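You operate a simulated robot arm through the tools that you are given. There is no shell and no other tool. Be economical: measure what you need, move in short steps, check, and stop when the job is done.

You are at the controls of a simulated two-armed robot. One attempt, no reset.

Task
Pick up the blue core chuck from the chuck mat top with one hand, pass it to the other hand and put it on the hold plate top. Set down upright: core chuck.

The check looks at the end state, three seconds after you hand in, the way a careful person would. Anything else that was tipped, shoved, dropped, spilled or broken makes it a failure.

Robot
Two 7-joint arms with two-finger parallel grippers on one trunk, on a base that drives. Base frame: it is fixed to the floor where the robot stands at the start and does not move with it; the origin is under the middle of the robot, x ahead of it, y to its left, z up. Readings come in m, rad, newtons and seconds.
The left shoulder is at the start at [0.07, 0.176, 1.07], the right one opposite. With the tool pointing down near the work surface each hand reaches from about 0.3 to 0.74 m from the robot's upright axis, wherever it stands, measured 20 degrees to its own side. Places, roughly: hold plate top (12x12 cm) [0.54, -5.14, 0.84]. Payload 3.43 kg a hand.
The TCP of each hand is the grasp point between the finger pads, 0.03 m short of the fingertips. In the tool frame z runs along the fingers and y along their closing line. Largest opening 0.094 m; finger width 0.028, thickness 0.01; the body of the gripper, 0.05 by 0.096 m, starts 0.055 m behind the TCP.
Orientation is that of the tool frame in the base frame, as a unit quaternion [x, y, z, w]. With the fingers straight down and closing along the base's y, the tool's x points along the base's -x, its y along +y and its z along -z.

Tools
- The arms move only by the tool arm_command. It takes "left_moves", "right_moves" or both (then of equal length, played together; a hand with none holds still); each is a list of rows, each a list of 3 entries, a list of its own where there are three numbers: the closure, from 0 (fully open) to 1 (shut), then the shift along the tool's x, y, z in mm, then the turn, a rotation vector about the tool's x, y, z in rad. In form: [[claw, [dx, dy, dz], [ax, ay, az]], ...]. A call has 1 to 8 rows; each row shifts and turns the commanded pose from where the row before left it, along the tool's axes as they then stand. A row lasts 0.2 s, in which the tool goes at most 0.05 m and 0.15 rad; a call with a longer step from one row to the next is refused whole, and so is a gripper value outside its range. A pose out of reach is approached as far as the arm can. The call stops where the force on the tool passes 40 N (or 10 N more than at its start, if that is more) or the arm is blocked; 0.2 s more then pass. Each finger travels about 0.153 m/s and halts on what it meets, pressing with about 31 N; the grip force reading is that of the motor and also rises with nothing between the fingers. The clock runs only during rows and for 0.2 s after the last one: add rows that do not move to give the fingers time. It gives the time, the measured TCP pose, the force on the tool (base axes), the opening and the grip force at its end, in the units of the frame above (readings bear some noise), with the torque about the TCP (base axes, N m) and any sound that the robot's microphone picked up.
- Cameras (640 x 400 px; columns grow to the right, rows downward): "scene" is now at [0.1356, -0.0115, 1.3796]; the picture's right is [-0.15, -0.99, -0.00], its down [-0.64, 0.10, -0.76] and it looks along [0.75, -0.11, -0.65] (base axes); focal length 290 px, centre (320, 200). "left" rides on the left gripper at [0.076, -0.014, -0.102] in its tool frame; the picture's right is [0.18, 0.98, 0.00], its down [-0.75, 0.14, -0.64] and it looks along [-0.63, 0.12, 0.77] (tool axes); focal length 243 px, centre (320, 200). "right" rides on the right gripper at [0.076, 0.014, -0.103] in its tool frame; the picture's right is [-0.18, 0.98, 0.00], its down [-0.75, -0.14, -0.64] and it looks along [-0.63, -0.12, 0.77] (tool axes); focal length 243 px, centre (320, 200). There is no depth. A picture from a camera that has moved, and an enlarged one, comes with that camera's place and axes in the base frame and with its lens.
- snapshot(camera): a new picture of that camera. It takes no simulated time.
- slide_trunk(by): slides the trunk up (or, below 0, down) by that many m; the arms and the scene camera ride with it, the base frame stays. It gives what a move gives, with no picture.
- steer(legs): drives the robot by 1 to 6 legs, each [ahead, turn to the left] in m and rad, along the robot's own axes; the way and the turn of a leg run together, so that a leg with both is an arc; at most 1.5 m and 3.142 rad a leg. The arms and the cameras ride along, it lands a little off, and it stops where it bumps. It gives what a move gives.
- pan_tilt(pan, tilt): turns the head with the scene camera to pan (to the left, within 1.501 rad either way) and tilt (down, from -0.506 to 1.204), counted from straight ahead of the robot. It gives what a move gives.
- enlarge(camera, box): a new picture of the part [left, top, right, bottom] of that camera's present view, enlarged. It takes no simulated time.
- job_done(): hands the job in; it is judged then, once.

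Work in short steps. Places have to be worked out from the pictures, the camera data and where the tool is seen: move nearer, look again, correct. Check each grasp and each placing, and mend what went wrong. You have 120 turns and 88 pictures in all, those below and enlarged ones among them. Open the grippers and draw the arms clear of the work before you hand the job in, unless the task says otherwise; then end with one line.

The tools are called by a JSON object that holds its "name" and its "arguments". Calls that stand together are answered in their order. arm_command: Moves the arms, as the interface text tells. Its arguments: {"type":"object","properties":{"left_moves":{"type":"array"},"right_moves":{"type":"array"}},"required":[]} The other tools are called the same way: slide_trunk (by) slides the trunk up or down; steer (legs) drives the base; pan_tilt (pan, tilt) turns the head that bears the scene camera; snapshot (camera) takes a picture; enlarge (camera, box) takes an enlarged picture of a part of a camera's view; job_done () hands the job in.

At the start:

```text
time_s: 0.0
left_tool_pos: [0.5027, 0.0666, 1.1415]
left_ee_rot: [0.0, 1.0, 0.0, -0.001]
left_force: [-0.7, 0.0, 0.4]
left_ft_torque: [-0.02, 0.05, 0.0]
left_finger_gap: 0.0941
left_grasp_force: 0.1
right_tool_pos: [0.3906, -0.3239, 1.0937]
right_ee_rot: [0.0, 1.0, 0.0, 0.0]
right_force: [0.9, -0.5, 0.0]
right_ft_torque: [-0.01, 0.01, 0.01]
right_finger_gap: 0.0941
right_grasp_force: 0.0
trunk travel left (down, up): [-0.65, 0.19]
robot x, y, heading: [-0.0027, -0.0035, 0.003]
head pan, tilt: [-0.147, 0.709]
```

scene: 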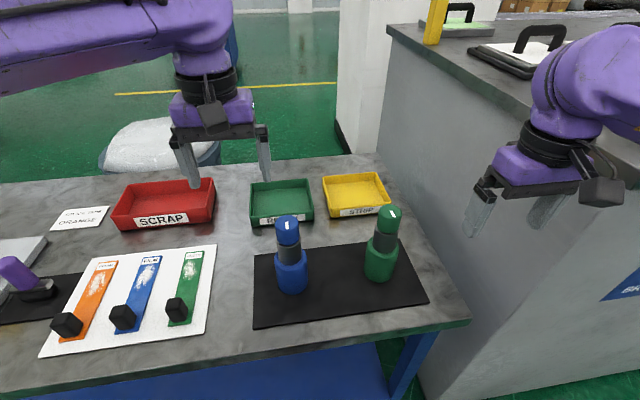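
right: 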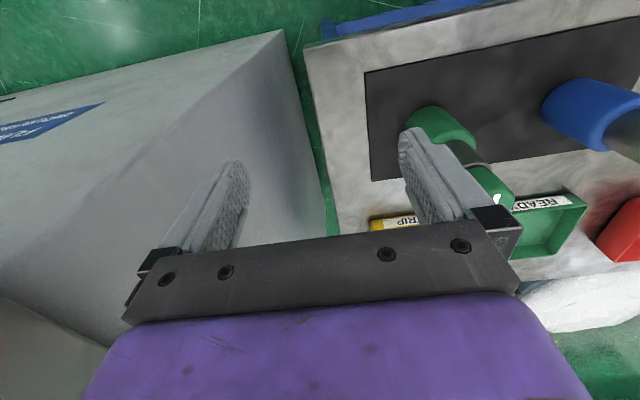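
left: 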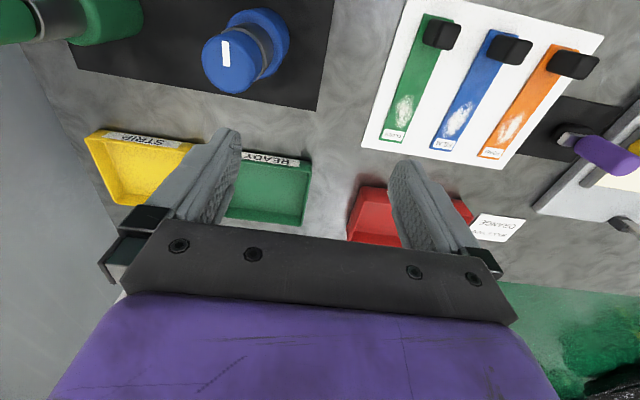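

I'll enlarge the view of the chucks to estimate dimensions.

{"name": "enlarge", "arguments": {"camera": "scene", "box": [230, 180, 450, 340]}}

{"name": "enlarge", "arguments": {"camera": "left", "box": [60, 0, 360, 180]}}

```text
2.50 times, centred on (340, 260) of scene
camera zoom: at [0.1356, -0.0115, 1.3796], right [-0.15, -0.99, 0.0], down [-0.64, 0.1, -0.76], along [0.75, -0.11, -0.65], focal length 724 px, centre (270, 50)
```

zoom: 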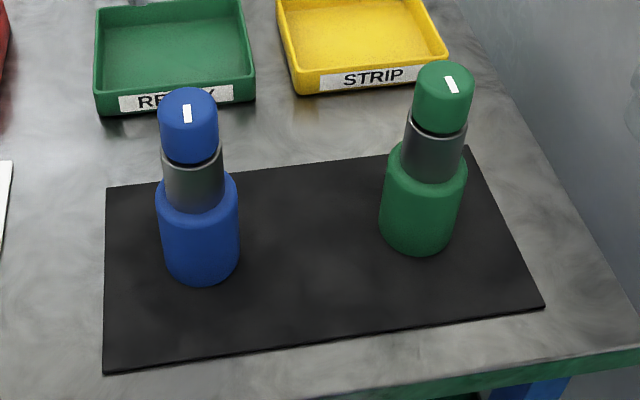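

```text
2.13 times, centred on (210, 90) of left
camera zoom: at [0.4265, 0.0532, 1.2435], right [-0.18, 0.98, 0.0], down [0.75, 0.14, 0.64], along [0.63, 0.12, -0.77], focal length 518 px, centre (555, 435)
```

zoom: 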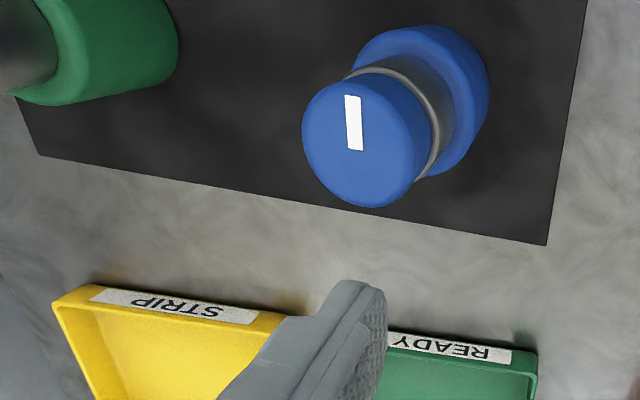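

Chuck axis is about (0.475, -0.007), top z≈1.04, mat z≈0.88; the base is ~6 cm wide and the cap ~4 cm. Plan: the left hand grips the base at 45° pitch, and the right takes the cap from above. First I pull the left hand back and pitch it.

{"name": "arm_command", "arguments": {"left_moves": [[0, [45, 0, 0], [0, 0, 0]], [0, [45, 0, 0], [0, 0, 0]], [0, [0, 0, 0], [0, -0.131, 0]], [0, [0, 0, 0], [0, -0.131, 0]], [0, [0, 0, 0], [0, -0.131, 0]], [0, [0, 0, 0], [0, -0.131, 0]], [0, [0, 0, 0], [0, -0.131, 0]], [0, [0, 0, 0], [0, -0.131, 0]]]}}

{"name": "snapshot", "arguments": {"camera": "scene"}}

{"name": "snapshot", "arguments": {"camera": "left"}}

```text
time_s: 1.8
left_tool_pos: [0.413, 0.067, 1.1414]
left_ee_rot: [0.0, 0.923, -0.001, 0.385]
left_force: [-0.9, 0.0, -0.3]
left_ft_torque: [0.01, -0.02, 0.01]
left_finger_gap: 0.094
left_grasp_force: 0.1
right_tool_pos: [0.39, -0.3239, 1.0936]
right_ee_rot: [-0.001, 1.0, 0.0, 0.001]
right_force: [-0.5, 0.5, 0.1]
right_ft_torque: [-0.01, 0.0, 0.0]
right_finger_gap: 0.0942
right_grasp_force: 0.0
trunk travel left (down, up): [-0.65, 0.19]
robot x, y, heading: [-0.0019, -0.0027, 0.003]
head pan, tilt: [-0.147, 0.709]
```

```text
82 pictures are left
camera scene: at [0.1354, -0.011, 1.3797], right [-0.15, -0.99, 0.0], down [-0.64, 0.09, -0.76], along [0.75, -0.11, -0.65], focal length 290 px, centre (320, 200)
```

scene: 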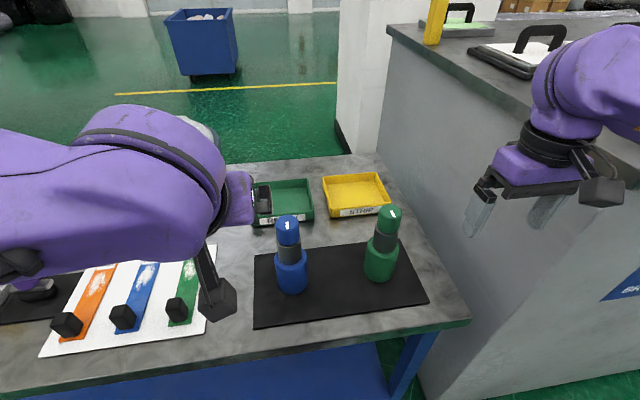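

```text
81 pictures are left
camera left: at [0.2864, 0.0538, 1.1592], right [-0.13, 0.98, -0.13], down [0.07, 0.14, 0.99], along [0.99, 0.12, -0.09], focal length 243 px, centre (320, 200)
```

left: 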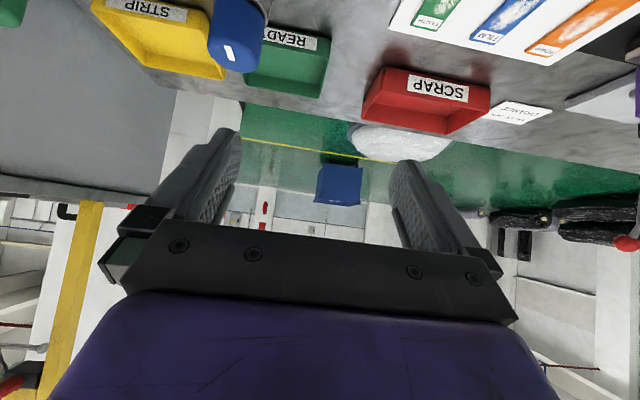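

Pose reachable. I move in line with the chuck, about 14 cm short of the grasp, then look.

{"name": "arm_command", "arguments": {"left_moves": [[0, [28, -19, 14], [0, 0, 0]], [0, [28, -19, 14], [0, 0, 0]], [0, [27, -18, 14], [0, 0, 0]], [0, [27, -18, 14], [0, 0, 0]], [0, [0, 0, 0], [0, 0, 0]]]}}

{"name": "snapshot", "arguments": {"camera": "scene"}}

{"name": "snapshot", "arguments": {"camera": "left"}}

```text
time_s: 3.0
left_tool_pos: [0.374, -0.0069, 1.024]
left_ee_rot: [0.0, 0.924, -0.001, 0.383]
left_force: [-1.1, 0.4, 0.0]
left_ft_torque: [-0.02, -0.02, -0.03]
left_finger_gap: 0.0941
left_grasp_force: 0.1
right_tool_pos: [0.3895, -0.324, 1.0957]
right_ee_rot: [-0.002, 1.0, 0.001, 0.0]
right_force: [0.1, 1.1, 0.6]
right_ft_torque: [-0.03, -0.02, -0.01]
right_finger_gap: 0.0941
right_grasp_force: 0.0
trunk travel left (down, up): [-0.65, 0.19]
robot x, y, heading: [-0.0007, -0.0011, -0.003]
head pan, tilt: [-0.147, 0.709]
```

```text
80 pictures are left
camera scene: at [0.1356, -0.0103, 1.3797], right [-0.15, -0.99, 0.0], down [-0.64, 0.09, -0.76], along [0.75, -0.11, -0.65], focal length 290 px, centre (320, 200)
```

scene: 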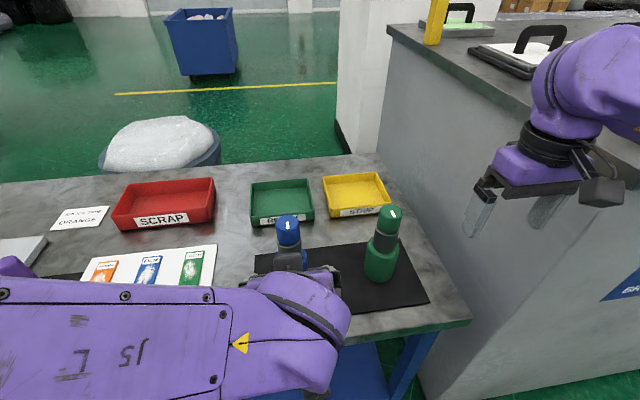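

```text
79 pictures are left
camera left: at [0.2488, -0.0204, 1.0416], right [-0.13, 0.98, -0.13], down [0.08, 0.14, 0.99], along [0.99, 0.12, -0.09], focal length 243 px, centre (320, 200)
```

left: 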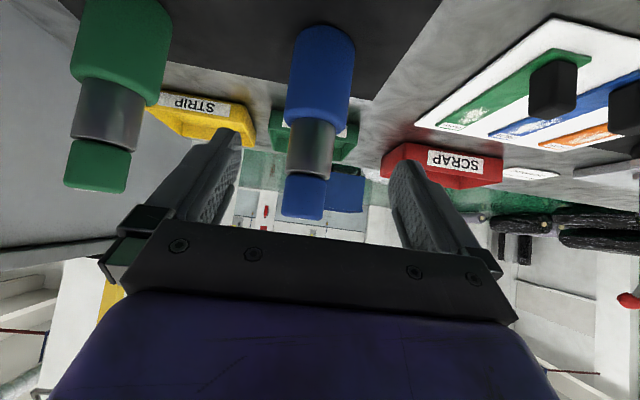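

The chuck is well aligned (axis ≈ (0.477, -0.008), base z 0.875–0.955). I advance along the tool axis most of the way and check.

{"name": "arm_command", "arguments": {"left_moves": [[0, [0, 0, 35], [0, 0, 0]], [0, [0, 0, 35], [0, 0, 0]], [0, [0, -1, 35], [0, 0, 0]], [0, [0, 0, 0], [0, 0, 0]]]}}

{"name": "snapshot", "arguments": {"camera": "left"}}

```text
time_s: 4.0
left_tool_pos: [0.4498, -0.0074, 0.9495]
left_ee_rot: [-0.001, 0.924, 0.0, 0.383]
left_force: [0.0, -0.5, -0.5]
left_ft_torque: [-0.02, 0.01, -0.04]
left_finger_gap: 0.0937
left_grasp_force: 0.0
right_tool_pos: [0.3904, -0.3231, 1.0933]
right_ee_rot: [-0.002, 1.0, 0.0, 0.001]
right_force: [-0.5, -0.2, -0.3]
right_ft_torque: [0.0, 0.01, 0.0]
right_finger_gap: 0.0938
right_grasp_force: 0.0
trunk travel left (down, up): [-0.65, 0.19]
robot x, y, heading: [0.0005, 0.0001, 0.001]
head pan, tilt: [-0.147, 0.709]
```

```text
78 pictures are left
camera left: at [0.323, -0.0215, 0.9676], right [-0.13, 0.98, -0.13], down [0.08, 0.14, 0.99], along [0.99, 0.12, -0.09], focal length 243 px, centre (320, 200)
```

left: 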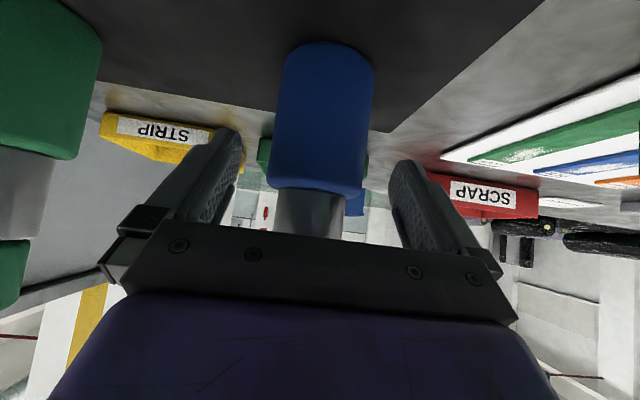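

Centered between the fingers. I advance the last 38 mm, then close.

{"name": "arm_command", "arguments": {"left_moves": [[0, [0, 0, 20], [0, 0, 0]], [0, [0, 0, 18], [0, 0, 0]], [0, [0, 0, 0], [0, 0, 0]], [0.3, [0, 0, 0], [0, 0, 0]], [1, [0, 0, 0], [0, 0, 0]], [1, [0, 0, 0], [0, 0, 0]]]}}

{"name": "snapshot", "arguments": {"camera": "left"}}

{"name": "snapshot", "arguments": {"camera": "scene"}}

```text
time_s: 5.4
left_tool_pos: [0.4786, -0.0119, 0.94]
left_ee_rot: [-0.014, 0.921, -0.019, 0.389]
left_force: [-2.3, -7.2, 17.0]
left_ft_torque: [-0.74, -0.46, -0.23]
left_finger_gap: 0.0661
left_grasp_force: 30.8
right_tool_pos: [0.3881, -0.3248, 1.0944]
right_ee_rot: [0.0, 1.0, 0.002, 0.002]
right_force: [-0.1, -0.6, 0.2]
right_ft_torque: [-0.03, -0.02, 0.01]
right_finger_gap: 0.0937
right_grasp_force: 0.1
trunk travel left (down, up): [-0.65, 0.19]
robot x, y, heading: [0.0002, -0.0029, 0.003]
head pan, tilt: [-0.147, 0.709]
```

```text
77 pictures are left
camera left: at [0.3527, -0.0258, 0.9569], right [-0.14, 0.97, -0.18], down [0.06, 0.19, 0.98], along [0.99, 0.13, -0.09], focal length 243 px, centre (320, 200)
```

left: 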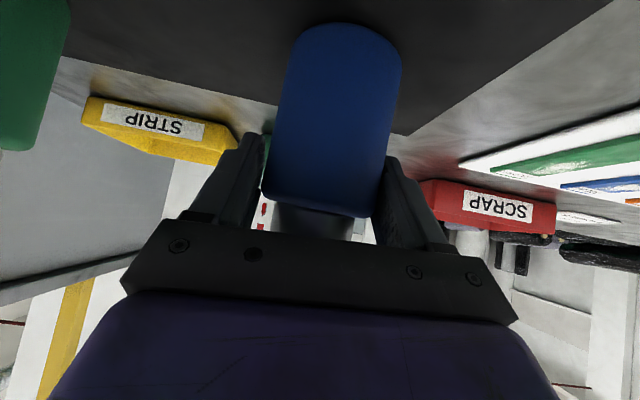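

```text
76 pictures are left
camera scene: at [0.1327, -0.013, 1.3802], right [-0.15, -0.99, 0.0], down [-0.64, 0.1, -0.76], along [0.75, -0.11, -0.65], focal length 290 px, centre (320, 200)
```

scene: 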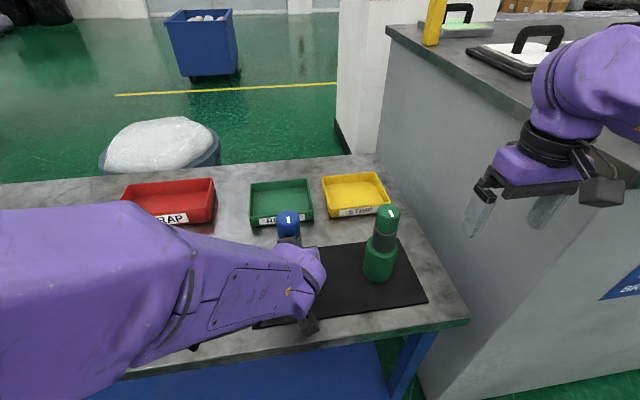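

The hand stopped ~18 mm high with 17 N upward, so something is touching. I look closely before lifting.

{"name": "enlarge", "arguments": {"camera": "scene", "box": [220, 180, 420, 340]}}

{"name": "enlarge", "arguments": {"camera": "left", "box": [200, 0, 460, 260]}}

{"name": "snapshot", "arguments": {"camera": "right"}}

```text
2.50 times, centred on (320, 260) of scene
camera zoom: at [0.1327, -0.013, 1.3802], right [-0.15, -0.99, 0.0], down [-0.64, 0.1, -0.76], along [0.75, -0.11, -0.65], focal length 724 px, centre (320, 50)
```

zoom: 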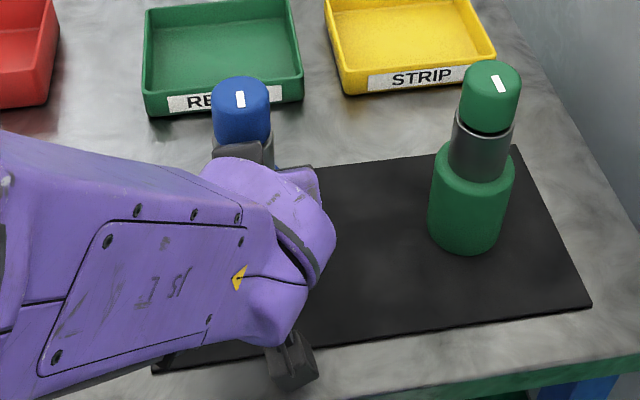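

```text
1.54 times, centred on (330, 130) of left
camera zoom: at [0.3527, -0.0258, 0.9569], right [-0.14, 0.97, -0.18], down [0.06, 0.19, 0.98], along [0.99, 0.13, -0.09], focal length 373 px, centre (305, 308)
```

zoom: 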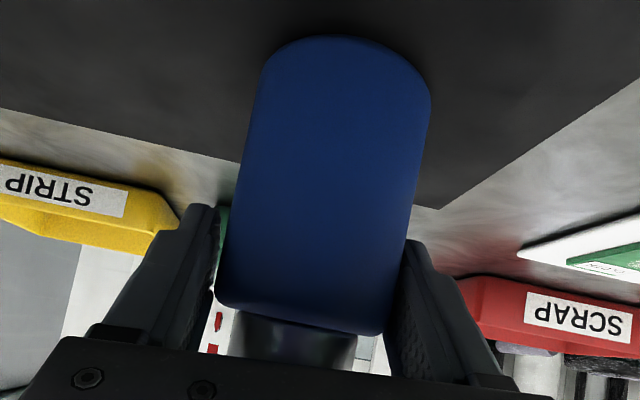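

```text
73 pictures are left
camera right: at [0.3118, -0.3112, 1.1972], right [0.18, 0.98, 0.0], down [0.75, -0.14, 0.64], along [0.63, -0.12, -0.76], focal length 243 px, centre (320, 200)
```

right: 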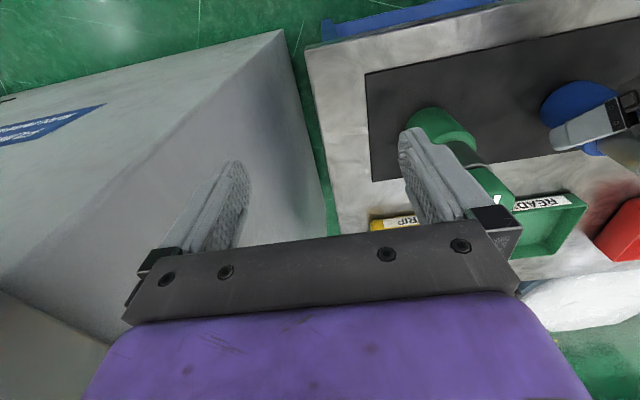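

Likely an arm link is leaning on something (roll of ~3° too). I relax the command by 20 mm upward, keeping the grip, and read the force.

{"name": "arm_command", "arguments": {"left_moves": [[1, [-7, 0, -7], [0, 0, 0]], [1, [-7, 0, -7], [0, 0, 0]], [1, [0, 0, 0], [0, 0, 0]]]}}

{"name": "snapshot", "arguments": {"camera": "left"}}

```text
time_s: 6.2
left_tool_pos: [0.4769, -0.0097, 0.9486]
left_ee_rot: [-0.008, 0.924, -0.01, 0.383]
left_force: [-0.7, -0.3, -6.1]
left_ft_torque: [0.0, 0.02, 0.01]
left_finger_gap: 0.0657
left_grasp_force: 31.2
right_tool_pos: [0.3901, -0.3257, 1.094]
right_ee_rot: [0.001, 1.0, 0.002, 0.001]
right_force: [-0.5, -0.4, -0.1]
right_ft_torque: [0.04, 0.02, 0.0]
right_finger_gap: 0.0943
right_grasp_force: 0.0
trunk travel left (down, up): [-0.65, 0.19]
robot x, y, heading: [0.003, 0.0002, -0.003]
head pan, tilt: [-0.147, 0.709]
```

```text
72 pictures are left
camera left: at [0.3516, -0.0229, 0.9666], right [-0.14, 0.98, -0.15], down [0.08, 0.17, 0.98], along [0.99, 0.13, -0.1], focal length 243 px, centre (320, 200)
```

left: 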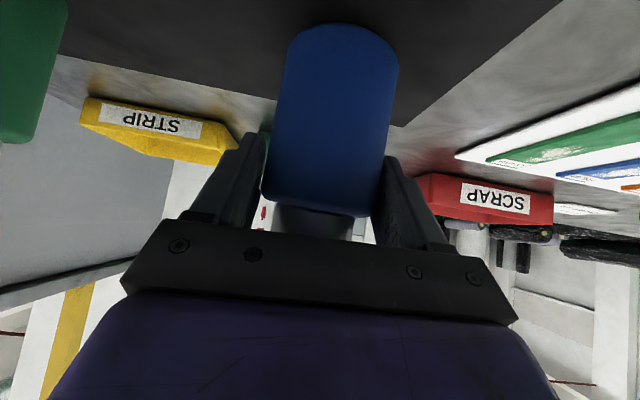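

Force is now -6 N with zero torque: the chuck is held and just lifted. I raise it further in steps.

{"name": "arm_command", "arguments": {"left_moves": [[1, [-14, 0, -14], [0, 0, 0]], [1, [-21, 0, -21], [0, 0, 0]], [1, [-28, 0, -28], [0, 0, 0]], [1, [-28, 0, -28], [0, 0, 0]], [1, [-28, 0, -28], [0, 0, 0]], [1, [0, 0, 0], [0, 0, 0]]]}}

{"name": "snapshot", "arguments": {"camera": "left"}}

{"name": "snapshot", "arguments": {"camera": "scene"}}

{"name": "snapshot", "arguments": {"camera": "right"}}

```text
time_s: 7.6
left_tool_pos: [0.4752, -0.0095, 1.1102]
left_ee_rot: [0.0, 0.924, -0.001, 0.383]
left_force: [-0.1, 0.1, -6.1]
left_ft_torque: [0.0, 0.02, 0.01]
left_finger_gap: 0.0658
left_grasp_force: 30.8
right_tool_pos: [0.3909, -0.3248, 1.0939]
right_ee_rot: [-0.001, 1.0, 0.001, 0.001]
right_force: [0.2, 0.4, 0.7]
right_ft_torque: [-0.01, 0.0, 0.01]
right_finger_gap: 0.0942
right_grasp_force: 0.1
trunk travel left (down, up): [-0.65, 0.19]
robot x, y, heading: [-0.0008, -0.0044, 0.002]
head pan, tilt: [-0.147, 0.709]
```

```text
71 pictures are left
camera left: at [0.3495, -0.022, 1.1282], right [-0.13, 0.98, -0.13], down [0.08, 0.14, 0.99], along [0.99, 0.12, -0.1], focal length 243 px, centre (320, 200)
```

left: 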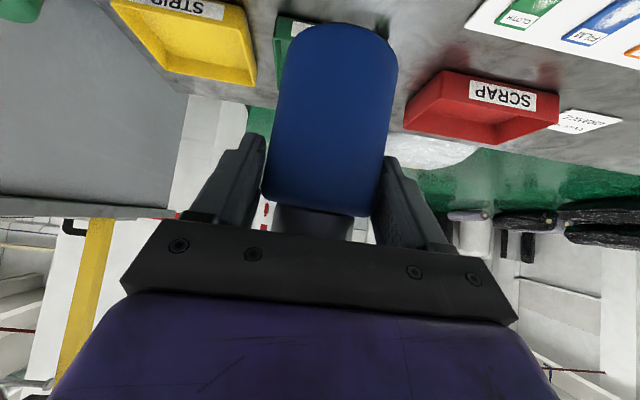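

```text
70 pictures are left
camera scene: at [0.1365, -0.0119, 1.3795], right [-0.15, -0.99, 0.0], down [-0.64, 0.1, -0.76], along [0.75, -0.11, -0.65], focal length 290 px, centre (320, 200)
```

scene: 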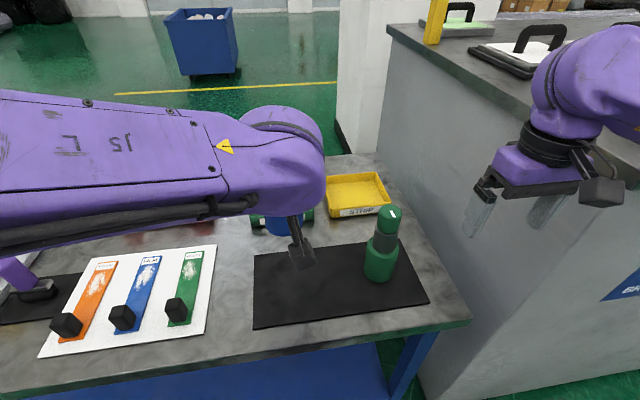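

```text
69 pictures are left
camera right: at [0.3154, -0.3101, 1.1962], right [0.18, 0.98, 0.0], down [0.75, -0.14, 0.64], along [0.63, -0.12, -0.77], focal length 243 px, centre (320, 200)
```

right: 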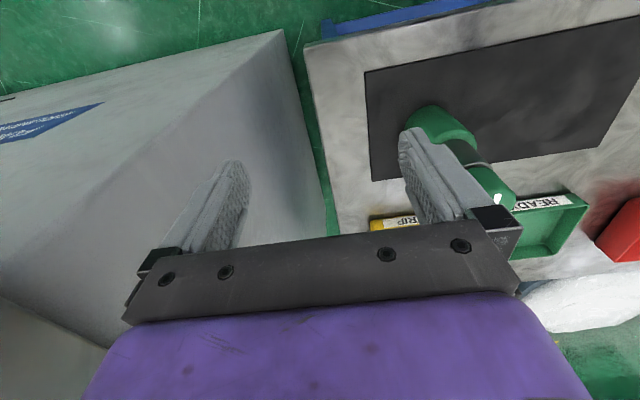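

Nothing else moved. The chuck leans slightly in the grip (hand was rolled ~0.046 rad at closure), so I level the left hand and lower it 6 cm, while the right hand rises and tilts for the takeover.

{"name": "arm_command", "arguments": {"left_moves": [[1, [0, 0, 0], [0.016, -0.006, -0.016]], [1, [0, 0, 0], [0.016, -0.006, -0.016]], [1, [14, 0, 14], [0, 0, 0]], [1, [14, 0, 14], [0, 0, 0]], [1, [14, 0, 14], [0, 0, 0]], [1, [0, 0, 0], [0, 0, 0]], [1, [0, 0, 0], [0, 0, 0]], [1, [0, 0, 0], [0, 0, 0]]], "right_moves": [[0, [0, 0, -48], [0, 0, 0]], [0, [0, 0, -48], [0, 0, 0]], [0, [0, 0, -48], [0, 0, 0]], [0, [0, 0, 0], [0, 0.117, 0]], [0, [0, 0, 0], [0, 0.117, 0]], [0, [0, 0, 0], [0, 0.116, 0]], [0, [0, 40, 0], [0, 0, 0]], [0, [0, 40, 0], [0, 0, 0]]]}}

{"name": "snapshot", "arguments": {"camera": "left"}}

{"name": "snapshot", "arguments": {"camera": "right"}}

{"name": "snapshot", "arguments": {"camera": "scene"}}

```text
time_s: 9.4
left_tool_pos: [0.477, -0.0096, 1.0508]
left_ee_rot: [-0.009, 0.921, -0.022, 0.389]
left_force: [0.2, 0.0, -5.9]
left_ft_torque: [-0.02, 0.05, -0.01]
left_finger_gap: 0.0657
left_grasp_force: 30.7
right_tool_pos: [0.4077, -0.2361, 1.2269]
right_ee_rot: [-0.001, 0.985, 0.0, -0.174]
right_force: [1.1, -0.1, -0.5]
right_ft_torque: [-0.03, -0.03, 0.0]
right_finger_gap: 0.0939
right_grasp_force: 0.1
right hand out of reach, approached as far as the arm can: row 5, 6
trunk travel left (down, up): [-0.65, 0.19]
robot x, y, heading: [0.001, -0.0006, -0.0]
head pan, tilt: [-0.147, 0.709]
```

```text
68 pictures are left
camera left: at [0.3513, -0.022, 1.0679], right [-0.13, 0.98, -0.18], down [0.07, 0.19, 0.98], along [0.99, 0.11, -0.09], focal length 243 px, centre (320, 200)
```

left: 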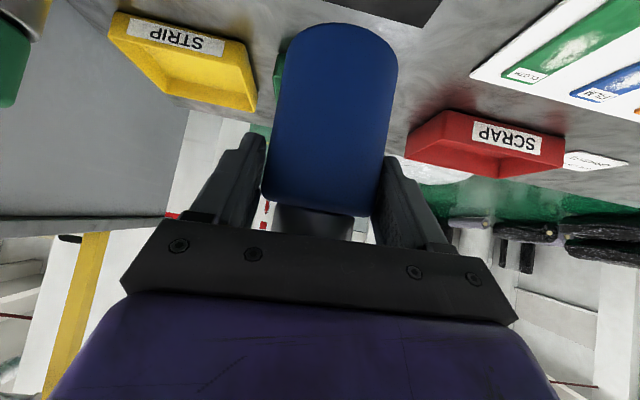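

```text
67 pictures are left
camera right: at [0.3715, -0.2222, 1.3482], right [0.17, 0.98, -0.06], down [0.93, -0.14, 0.35], along [0.33, -0.12, -0.94], focal length 243 px, centre (320, 200)
```

right: 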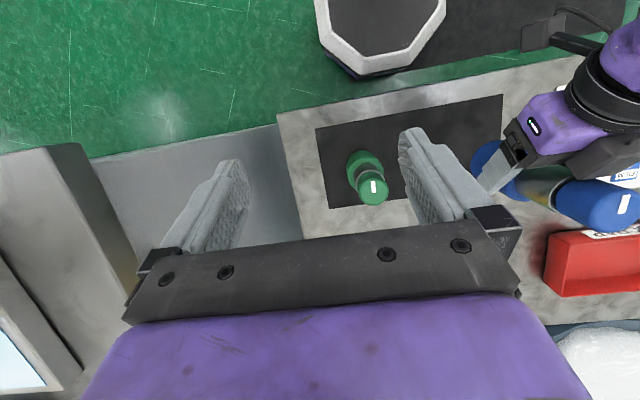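

```text
66 pictures are left
camera scene: at [0.1365, -0.0093, 1.3795], right [-0.15, -0.99, 0.0], down [-0.64, 0.09, -0.76], along [0.75, -0.11, -0.65], focal length 290 px, centre (320, 200)
```

scene: 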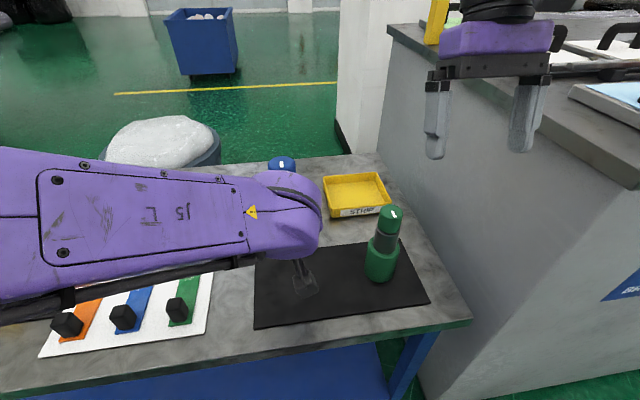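

The right arm is near its upper reach limit. I slide the trunk up 0.1 so both hands can work lower relative to the shoulders.

{"name": "slide_trunk", "arguments": {"by": 0.1}}

```text
time_s: 10.7
left_tool_pos: [0.4787, -0.0115, 1.1498]
left_ee_rot: [-0.009, 0.921, -0.021, 0.389]
left_force: [0.6, 0.8, -5.8]
left_ft_torque: [-0.01, 0.04, 0.01]
left_finger_gap: 0.0658
left_grasp_force: 30.7
right_tool_pos: [0.4088, -0.2387, 1.3251]
right_ee_rot: [-0.001, 0.985, 0.0, -0.174]
right_force: [1.0, 0.8, -0.4]
right_ft_torque: [-0.04, 0.0, 0.01]
right_finger_gap: 0.0941
right_grasp_force: 0.1
trunk travel left (down, up): [-0.75, 0.09]
robot x, y, heading: [-0.0003, -0.0037, 0.0]
head pan, tilt: [-0.147, 0.709]
```

Now I lower the left by 9 cm, and bring the right above the cap, moving forward first and then in.

{"name": "arm_command", "arguments": {"left_moves": [[1, [21, 0, 21], [0, 0, 0]], [1, [21, 0, 21], [0, 0, 0]], [1, [21, 0, 21], [0, 0, 0]], [1, [0, 0, 0], [0, 0, 0]], [1, [0, 0, 0], [0, 0, 0]], [1, [0, 0, 0], [0, 0, 0]], [1, [0, 0, 0], [0, 0, 0]]], "right_moves": [[0, [-30, 20, 10], [0, 0, 0]], [0, [-30, 30, 10], [0, 0, 0]], [0, [-30, 40, 10], [0, 0, 0]], [0, [-34, 25, 16], [0, 0, 0]], [0, [0, 20, 0], [0, 0, 0]], [0, [0, 20, 0], [0, 0, 0]], [0, [0, 0, 0], [0, 0, 0]]]}}

{"name": "snapshot", "arguments": {"camera": "right"}}

{"name": "snapshot", "arguments": {"camera": "scene"}}

```text
refused: row 3 steps farther than a row can; nothing moved
```

```text
65 pictures are left
camera right: at [0.3716, -0.2247, 1.4477], right [0.17, 0.98, -0.06], down [0.93, -0.14, 0.34], along [0.33, -0.12, -0.94], focal length 243 px, centre (320, 200)
```

right: 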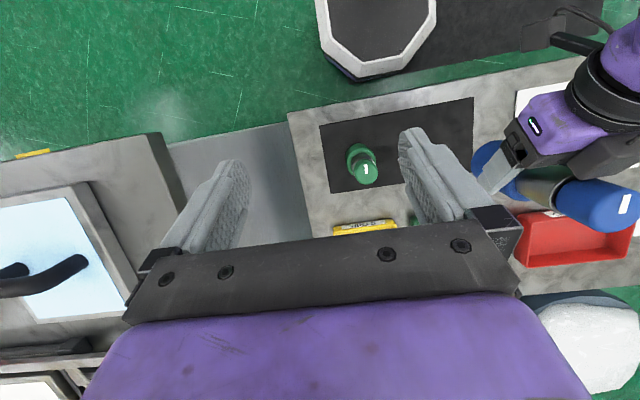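

```text
64 pictures are left
camera scene: at [0.1366, -0.0116, 1.4795], right [-0.15, -0.99, 0.0], down [-0.64, 0.1, -0.76], along [0.75, -0.11, -0.65], focal length 290 px, centre (320, 200)
```

scene: 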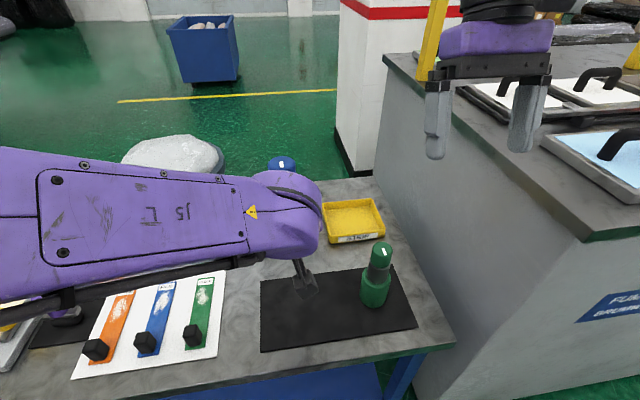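

One row was too long; I resend with smaller steps.

{"name": "arm_command", "arguments": {"left_moves": [[1, [21, 0, 21], [0, 0, 0]], [1, [21, 0, 21], [0, 0, 0]], [1, [21, 0, 21], [0, 0, 0]], [1, [0, 0, 0], [0, 0, 0]], [1, [0, 0, 0], [0, 0, 0]], [1, [0, 0, 0], [0, 0, 0]], [1, [0, 0, 0], [0, 0, 0]]], "right_moves": [[0, [-28, 28, 8], [0, 0, 0]], [0, [-28, 30, 8], [0, 0, 0]], [0, [-28, 30, 8], [0, 0, 0]], [0, [-28, 30, 8], [0, 0, 0]], [0, [0, 36, 8], [0, 0, 0]], [0, [0, 32, 6], [0, 0, 0]], [0, [0, 0, 0], [0, 0, 0]]]}}

{"name": "snapshot", "arguments": {"camera": "right"}}

{"name": "snapshot", "arguments": {"camera": "scene"}}

```text
time_s: 12.3
left_tool_pos: [0.4795, -0.0154, 1.0616]
left_ee_rot: [-0.009, 0.921, -0.021, 0.388]
left_force: [-0.6, 0.1, -6.4]
left_ft_torque: [0.01, 0.01, 0.0]
left_finger_gap: 0.0657
left_grasp_force: 30.5
right_tool_pos: [0.4975, -0.0533, 1.2432]
right_ee_rot: [-0.001, 0.985, 0.001, -0.175]
right_force: [-1.2, 0.3, -0.6]
right_ft_torque: [0.03, -0.02, -0.01]
right_finger_gap: 0.0942
right_grasp_force: 0.0
trunk travel left (down, up): [-0.75, 0.09]
robot x, y, heading: [0.0013, 0.0021, 0.004]
head pan, tilt: [-0.147, 0.709]
```

```text
63 pictures are left
camera right: at [0.4615, -0.0381, 1.3658], right [0.17, 0.98, -0.06], down [0.93, -0.14, 0.34], along [0.33, -0.12, -0.94], focal length 243 px, centre (320, 200)
```

right: 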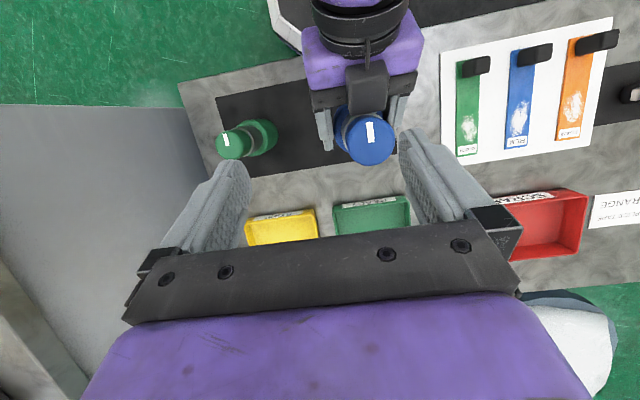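

```text
62 pictures are left
camera scene: at [0.137, -0.0119, 1.4795], right [-0.15, -0.99, 0.0], down [-0.64, 0.1, -0.76], along [0.75, -0.11, -0.65], focal length 290 px, centre (320, 200)
```

scene: 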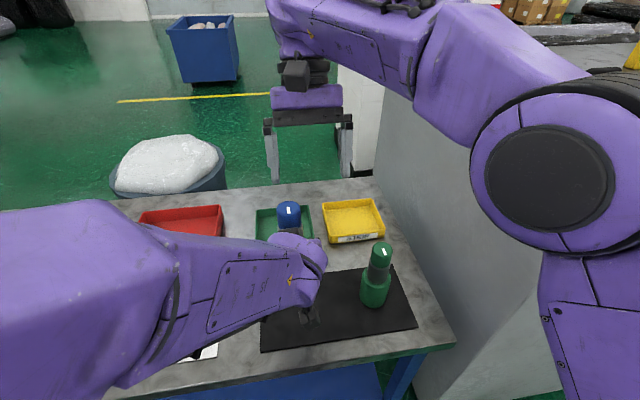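

Cap top lies at about (0.486, -0.012, 1.157). I align the right tool axis with it and descend partway, then check.

{"name": "arm_command", "arguments": {"right_moves": [[0, [-11, 20, 0], [0, 0, 0]], [0, [-11, 21, 0], [0, 0, 0]], [0, [0, 0, 25], [0, 0, 0]], [0, [0, 0, 25], [0, 0, 0]], [0, [0, 0, 0], [0, 0, 0]]]}}

{"name": "snapshot", "arguments": {"camera": "right"}}

{"name": "snapshot", "arguments": {"camera": "scene"}}

```text
time_s: 13.5
left_tool_pos: [0.4808, -0.014, 1.0625]
left_ee_rot: [-0.009, 0.921, -0.021, 0.388]
left_force: [-0.1, -0.8, -6.0]
left_ft_torque: [0.01, 0.02, -0.01]
left_finger_gap: 0.0656
left_grasp_force: 30.7
right_tool_pos: [0.5019, -0.012, 1.189]
right_ee_rot: [-0.001, 0.985, 0.0, -0.174]
right_force: [0.0, 0.6, 0.1]
right_ft_torque: [0.02, 0.01, 0.0]
right_finger_gap: 0.0938
right_grasp_force: 0.0
trunk travel left (down, up): [-0.75, 0.09]
robot x, y, heading: [-0.0019, -0.0007, -0.003]
head pan, tilt: [-0.147, 0.709]
```

```text
61 pictures are left
camera right: at [0.4646, 0.0029, 1.3113], right [0.17, 0.98, -0.06], down [0.93, -0.14, 0.34], along [0.33, -0.12, -0.94], focal length 243 px, centre (320, 200)
```

right: 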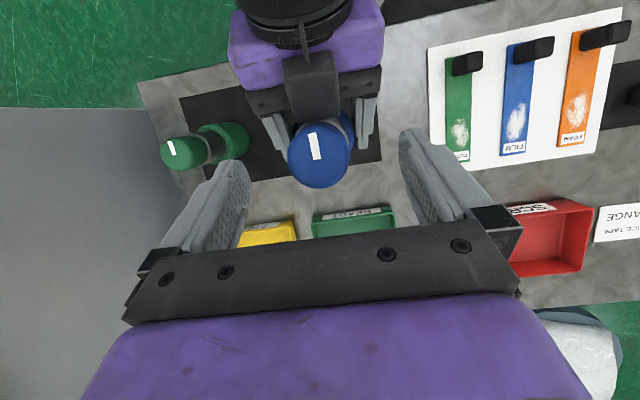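

```text
60 pictures are left
camera scene: at [0.1373, -0.011, 1.4795], right [-0.15, -0.99, 0.0], down [-0.64, 0.09, -0.76], along [0.75, -0.11, -0.65], focal length 290 px, centre (320, 200)
```

scene: 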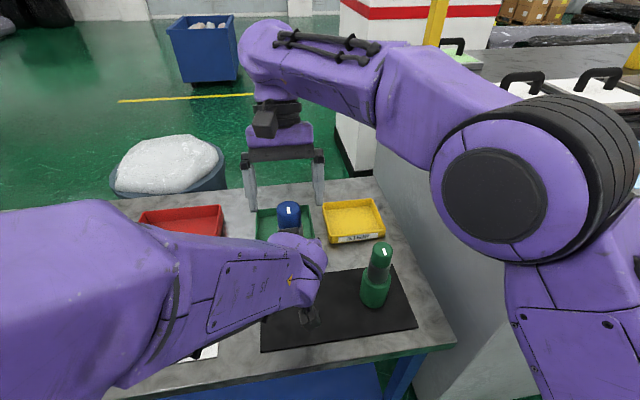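

Laterally aligned (cap at y≈-0.012). I advance 42 mm along the tool and close the right gripper on the cap.

{"name": "arm_command", "arguments": {"right_moves": [[0, [0, 0, 21], [0, 0, 0]], [0, [2, 0, 21], [0, 0, 0]], [0, [0, 0, 0], [0, 0, 0]], [0.4, [0, 0, 0], [0, 0, 0]], [1, [0, 0, 0], [0, 0, 0]], [1, [0, 0, 0], [0, 0, 0]], [1, [0, 0, 0], [0, 0, 0]]]}}

{"name": "snapshot", "arguments": {"camera": "right"}}

{"name": "snapshot", "arguments": {"camera": "scene"}}

```text
time_s: 15.1
left_tool_pos: [0.481, -0.0127, 1.0615]
left_ee_rot: [-0.009, 0.921, -0.02, 0.389]
left_force: [1.1, 12.8, -3.7]
left_ft_torque: [-0.41, 0.0, 0.07]
left_finger_gap: 0.0656
left_grasp_force: 30.8
right_tool_pos: [0.4836, -0.0121, 1.1493]
right_ee_rot: [0.0, 0.985, 0.0, -0.174]
right_force: [-1.4, -12.6, 0.4]
right_ft_torque: [-0.69, 0.04, -0.01]
right_finger_gap: 0.0433
right_grasp_force: 31.1
trunk travel left (down, up): [-0.75, 0.09]
robot x, y, heading: [-0.0003, 0.0012, -0.0]
head pan, tilt: [-0.147, 0.709]
```

```text
59 pictures are left
camera right: at [0.4483, 0.0021, 1.273], right [0.17, 0.98, -0.06], down [0.93, -0.14, 0.35], along [0.33, -0.12, -0.94], focal length 243 px, centre (320, 200)
```

right: 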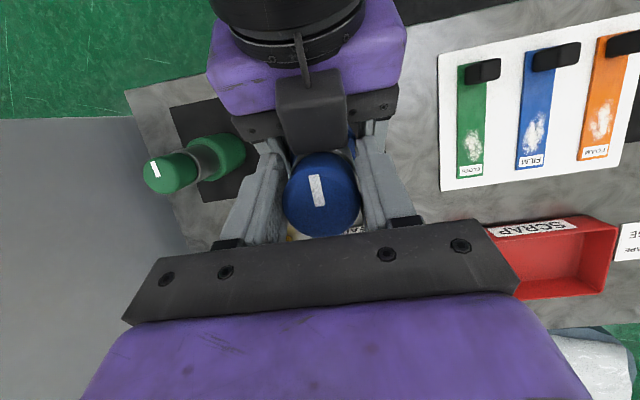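

```text
58 pictures are left
camera scene: at [0.1365, -0.0113, 1.4795], right [-0.15, -0.99, 0.0], down [-0.64, 0.1, -0.76], along [0.75, -0.11, -0.65], focal length 290 px, centre (320, 200)
```

scene: 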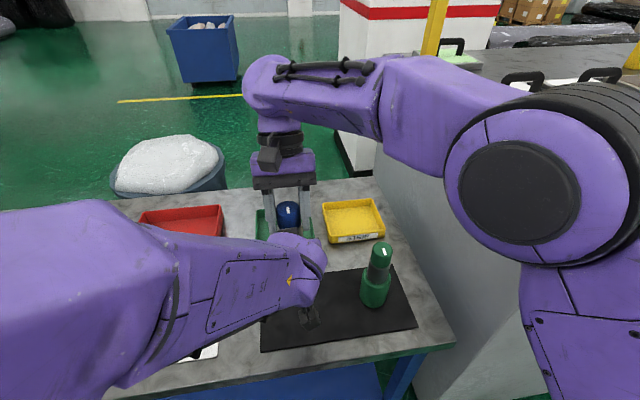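

Cap gripped at 43 mm, with 12.6 N sideways load between the hands. I shift the right hand 2 mm to -y to relieve it before releasing the left.

{"name": "arm_command", "arguments": {"right_moves": [[1, [0, -2, 0], [0, 0, 0]], [1, [0, 0, 0], [0, 0, 0]]]}}

```text
time_s: 15.7
left_tool_pos: [0.4801, -0.0141, 1.0611]
left_ee_rot: [-0.008, 0.921, -0.022, 0.389]
left_force: [1.7, 6.4, -3.3]
left_ft_torque: [0.16, 0.12, 0.24]
left_finger_gap: 0.0657
left_grasp_force: 30.9
right_tool_pos: [0.4833, -0.0134, 1.1511]
right_ee_rot: [0.0, 0.985, 0.0, -0.175]
right_force: [-2.0, -5.7, -0.8]
right_ft_torque: [-0.7, 0.08, -0.23]
right_finger_gap: 0.0434
right_grasp_force: 30.9
trunk travel left (down, up): [-0.75, 0.09]
robot x, y, heading: [-0.001, -0.0004, 0.003]
head pan, tilt: [-0.147, 0.709]
```

Load halved. I open the left gripper and hold still to check that the right carries the chuck.

{"name": "arm_command", "arguments": {"left_moves": [[0.2, [0, 0, 0], [0, 0, 0]], [0, [0, 0, 0], [0, 0, 0]], [0, [0, 0, 0], [0, 0, 0]]], "right_moves": [[1, [0, 0, 0], [0, 0, 0]], [1, [0, 0, 0], [0, 0, 0]], [1, [0, 0, 0], [0, 0, 0]]]}}

{"name": "snapshot", "arguments": {"camera": "left"}}

```text
time_s: 16.5
left_tool_pos: [0.4791, -0.014, 1.0617]
left_ee_rot: [-0.009, 0.921, -0.022, 0.389]
left_force: [0.4, -0.1, 0.3]
left_ft_torque: [-0.02, 0.01, 0.0]
left_finger_gap: 0.0941
left_grasp_force: 0.0
right_tool_pos: [0.4834, -0.0136, 1.1511]
right_ee_rot: [-0.001, 0.985, 0.0, -0.174]
right_force: [-0.1, 0.2, -0.7]
right_ft_torque: [0.0, 0.01, -0.01]
right_finger_gap: 0.0432
right_grasp_force: 30.4
trunk travel left (down, up): [-0.75, 0.09]
robot x, y, heading: [-0.0015, -0.0047, -0.001]
head pan, tilt: [-0.147, 0.709]
```

```text
57 pictures are left
camera left: at [0.3534, -0.0271, 1.0788], right [-0.13, 0.98, -0.18], down [0.07, 0.19, 0.98], along [0.99, 0.11, -0.09], focal length 243 px, centre (320, 200)
```

left: 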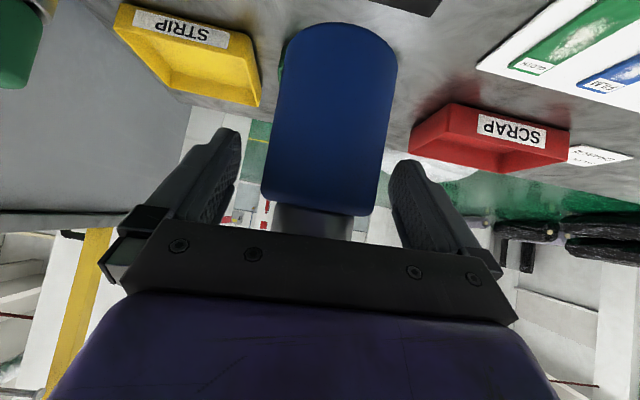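

The right force doesn't show the chuck's 6 N, which is odd. I hold a moment and read again.

{"name": "arm_command", "arguments": {"right_moves": [[1, [0, 0, 0], [0, 0, 0]], [1, [0, 0, 0], [0, 0, 0]]]}}

{"name": "enlarge", "arguments": {"camera": "right", "box": [180, 60, 460, 260]}}

{"name": "snapshot", "arguments": {"camera": "left"}}

```text
time_s: 17.1
left_tool_pos: [0.4791, -0.015, 1.0611]
left_ee_rot: [-0.009, 0.921, -0.021, 0.389]
left_force: [0.2, -0.2, -1.1]
left_ft_torque: [-0.03, 0.04, -0.01]
left_finger_gap: 0.0939
left_grasp_force: 0.1
right_tool_pos: [0.4844, -0.0143, 1.1516]
right_ee_rot: [-0.001, 0.985, -0.001, -0.174]
right_force: [-0.9, 0.2, 0.3]
right_ft_torque: [0.01, -0.01, 0.02]
right_finger_gap: 0.0435
right_grasp_force: 30.9
trunk travel left (down, up): [-0.75, 0.09]
robot x, y, heading: [-0.0028, -0.0021, 0.002]
head pan, tilt: [-0.147, 0.709]
```

```text
2.00 times, centred on (320, 160) of right
camera zoom: at [0.4482, 0.0005, 1.2733], right [0.17, 0.98, -0.06], down [0.93, -0.14, 0.34], along [0.33, -0.12, -0.94], focal length 485 px, centre (320, 280)
```

zoom: 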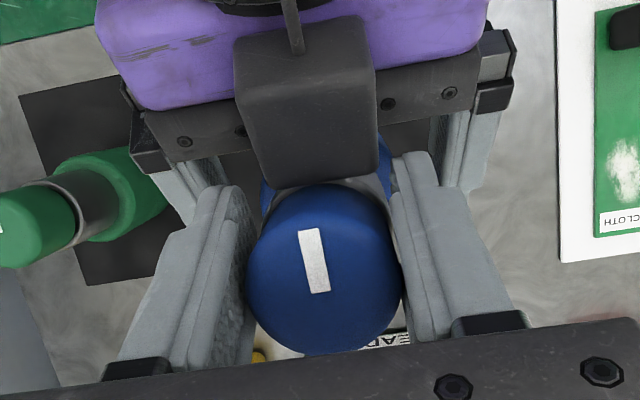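

```text
55 pictures are left
camera left: at [0.3534, -0.027, 1.0786], right [-0.13, 0.98, -0.18], down [0.07, 0.19, 0.98], along [0.99, 0.11, -0.09], focal length 243 px, centre (320, 200)
```

left: 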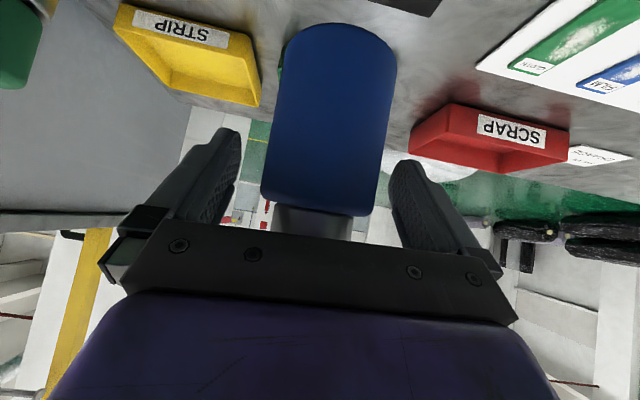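

The chuck is visibly held by the right fingers (not moving), with the left fingers open around the base. I withdraw the left hand straight back along -x, slowly.

{"name": "arm_command", "arguments": {"left_moves": [[0, [7, 0, -7], [0, 0, 0]], [0, [14, 0, -14], [0, 0, 0]], [0, [14, 0, -14], [0, 0, 0]], [0, [14, 0, -14], [0, 0, 0]], [0, [0, 0, 0], [0, 0, 0]]]}}

{"name": "snapshot", "arguments": {"camera": "left"}}

{"name": "snapshot", "arguments": {"camera": "right"}}

```text
time_s: 18.3
left_tool_pos: [0.4092, -0.0143, 1.0608]
left_ee_rot: [-0.01, 0.921, -0.02, 0.389]
left_force: [0.2, -0.3, 0.4]
left_ft_torque: [0.03, 0.02, 0.03]
left_finger_gap: 0.0942
left_grasp_force: 0.1
right_tool_pos: [0.4851, -0.0137, 1.1512]
right_ee_rot: [0.0, 0.985, 0.0, -0.174]
right_force: [1.0, -0.3, -0.4]
right_ft_torque: [0.03, -0.03, -0.02]
right_finger_gap: 0.0436
right_grasp_force: 30.9
trunk travel left (down, up): [-0.75, 0.09]
robot x, y, heading: [0.0008, -0.0028, 0.001]
head pan, tilt: [-0.147, 0.709]
```

```text
54 pictures are left
camera left: at [0.2835, -0.0275, 1.0778], right [-0.13, 0.98, -0.18], down [0.07, 0.19, 0.98], along [0.99, 0.11, -0.09], focal length 243 px, centre (320, 200)
```

left: 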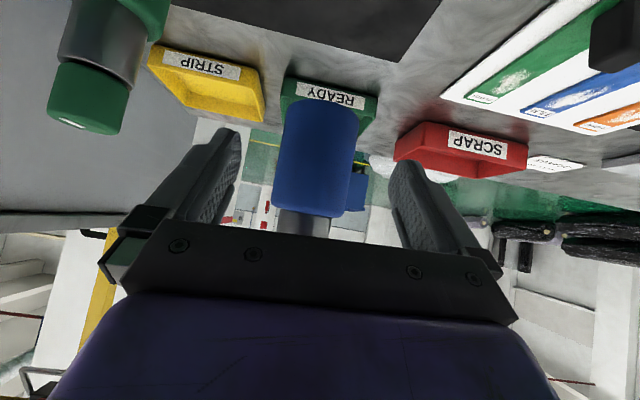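

```text
53 pictures are left
camera right: at [0.4484, 0.0004, 1.2731], right [0.17, 0.98, -0.06], down [0.93, -0.14, 0.34], along [0.33, -0.12, -0.94], focal length 243 px, centre (320, 200)
```

right: 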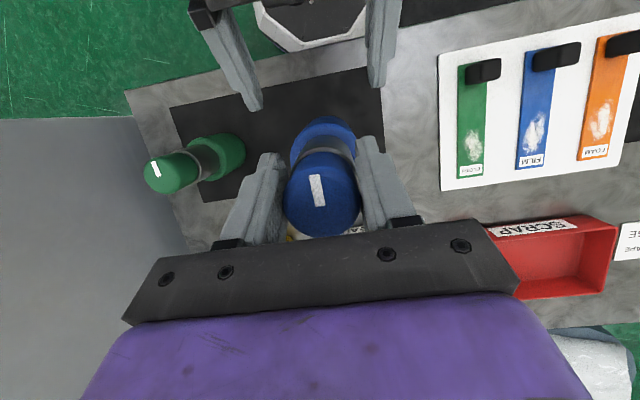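

Handover succeeded. I move the left hand back and out to the left, clear of the work.

{"name": "arm_command", "arguments": {"left_moves": [[0, [14, 0, -14], [0, 0, 0]], [0, [14, 0, -14], [0, 0, 0]], [0, [0, 40, -20], [0, 0, 0]], [0, [0, 40, -20], [0, 0, 0]], [0, [0, 40, -20], [0, 0, 0]], [0, [0, 40, -20], [0, 0, 0]], [0, [0, 40, 0], [0, 0, 0]], [0, [0, 40, 0], [0, 0, 0]]]}}

{"name": "pan_tilt", "arguments": {"pan": -1.4, "tilt": 0.2}}

{"name": "snapshot", "arguments": {"camera": "scene"}}

```text
time_s: 20.1
left_tool_pos: [0.4079, 0.1409, 1.1551]
left_ee_rot: [-0.01, 0.922, -0.021, 0.387]
left_force: [-1.1, -0.2, 0.2]
left_ft_torque: [-0.02, 0.03, 0.0]
left_finger_gap: 0.0939
left_grasp_force: 0.2
left hand out of reach, approached as far as the arm can: row 4, 5, 6, 7, 8
right_tool_pos: [0.4843, -0.0125, 1.1508]
right_ee_rot: [0.0, 0.985, -0.002, -0.175]
right_force: [0.3, 0.1, -0.7]
right_ft_torque: [0.01, 0.0, 0.0]
right_finger_gap: 0.0434
right_grasp_force: 31.2
trunk travel left (down, up): [-0.75, 0.09]
robot x, y, heading: [0.0004, -0.0044, 0.001]
head pan, tilt: [-0.147, 0.709]
```

```text
time_s: 21.6
left_tool_pos: [0.4073, 0.1403, 1.1559]
left_ee_rot: [-0.009, 0.921, -0.021, 0.388]
left_force: [0.4, -0.2, -0.1]
left_ft_torque: [0.02, -0.02, 0.01]
left_finger_gap: 0.094
left_grasp_force: 0.1
right_tool_pos: [0.4839, -0.0148, 1.1513]
right_ee_rot: [-0.001, 0.985, 0.0, -0.174]
right_force: [-0.1, -0.2, 0.0]
right_ft_torque: [0.0, 0.02, -0.01]
right_finger_gap: 0.0437
right_grasp_force: 30.4
trunk travel left (down, up): [-0.75, 0.09]
robot x, y, heading: [0.0002, 0.0012, -0.001]
head pan, tilt: [-1.4, 0.201]
```

```text
52 pictures are left
camera scene: at [0.0687, -0.0908, 1.5257], right [-0.99, -0.17, 0.0], down [-0.03, 0.2, -0.98], along [0.17, -0.97, -0.2], focal length 290 px, centre (320, 200)
```

scene: 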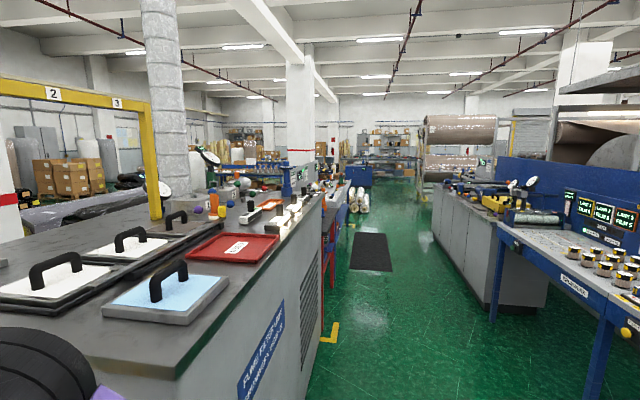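

Right hand holds the chuck; the aisle runs along -y with benches starting at x≈0.6 and x≈-0.85. I back off 0.22 m, then turn right to face down the aisle.

{"name": "steer", "arguments": {"legs": [[-0.22, 0]]}}

{"name": "steer", "arguments": {"legs": [[0, -1.571]]}}

{"name": "pan_tilt", "arguments": {"pan": 0, "tilt": 0.4}}

{"name": "snapshot", "arguments": {"camera": "scene"}}

{"name": "snapshot", "arguments": {"camera": "right"}}

```text
time_s: 23.2
left_tool_pos: [0.1902, 0.1396, 1.1558]
left_ee_rot: [-0.008, 0.922, -0.021, 0.387]
left_force: [-0.5, 0.4, 0.2]
left_ft_torque: [0.01, 0.03, 0.04]
left_finger_gap: 0.0938
left_grasp_force: 0.0
right_tool_pos: [0.2674, -0.0144, 1.151]
right_ee_rot: [0.0, 0.985, -0.001, -0.174]
right_force: [0.7, -0.7, -5.0]
right_ft_torque: [-0.03, 0.01, 0.0]
right_finger_gap: 0.0431
right_grasp_force: 31.6
trunk travel left (down, up): [-0.75, 0.09]
robot x, y, heading: [-0.2218, -0.0033, 0.002]
head pan, tilt: [-1.4, 0.201]
```

```text
time_s: 27.5
left_tool_pos: [-0.0812, -0.4103, 1.1555]
left_ee_rot: [0.647, 0.656, -0.29, 0.259]
left_force: [0.5, 0.3, -0.4]
left_ft_torque: [0.03, 0.0, -0.01]
left_finger_gap: 0.0941
left_grasp_force: 0.1
right_tool_pos: [-0.2362, -0.4846, 1.1506]
right_ee_rot: [0.699, 0.694, 0.123, -0.123]
right_force: [0.2, 0.5, -6.1]
right_ft_torque: [0.01, 0.01, -0.01]
right_finger_gap: 0.0432
right_grasp_force: 30.8
trunk travel left (down, up): [-0.75, 0.09]
robot x, y, heading: [-0.2195, -0.001, -1.578]
head pan, tilt: [-1.4, 0.201]
```

```text
time_s: 29.0
left_tool_pos: [-0.0812, -0.4087, 1.1553]
left_ee_rot: [0.647, 0.656, -0.29, 0.259]
left_force: [-0.8, 0.1, -0.2]
left_ft_torque: [-0.03, -0.02, 0.0]
left_finger_gap: 0.0939
left_grasp_force: 0.1
right_tool_pos: [-0.235, -0.4846, 1.1496]
right_ee_rot: [0.698, 0.694, 0.123, -0.122]
right_force: [-0.4, 0.6, -6.1]
right_ft_torque: [-0.01, 0.0, -0.02]
right_finger_gap: 0.0431
right_grasp_force: 30.5
trunk travel left (down, up): [-0.75, 0.09]
robot x, y, heading: [-0.2213, -0.0008, -1.581]
head pan, tilt: [0.0, 0.4]
```

```text
51 pictures are left
camera scene: at [-0.2183, -0.1423, 1.5071], right [-1.0, 0.01, 0.0], down [0.0, 0.39, -0.92], along [-0.01, -0.92, -0.39], focal length 290 px, centre (320, 200)
```

scene: 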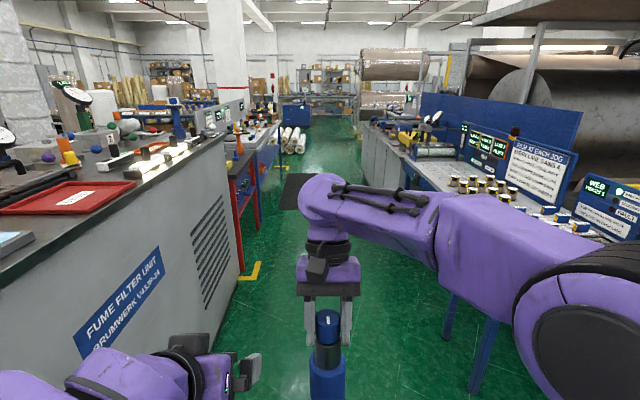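

```text
50 pictures are left
camera right: at [-0.2203, -0.4485, 1.2731], right [0.98, -0.18, -0.06], down [-0.15, -0.93, 0.34], along [-0.12, -0.33, -0.94], focal length 243 px, centre (320, 200)
```

right: 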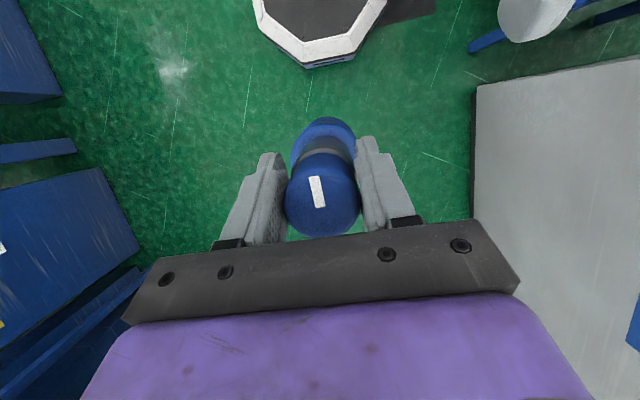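

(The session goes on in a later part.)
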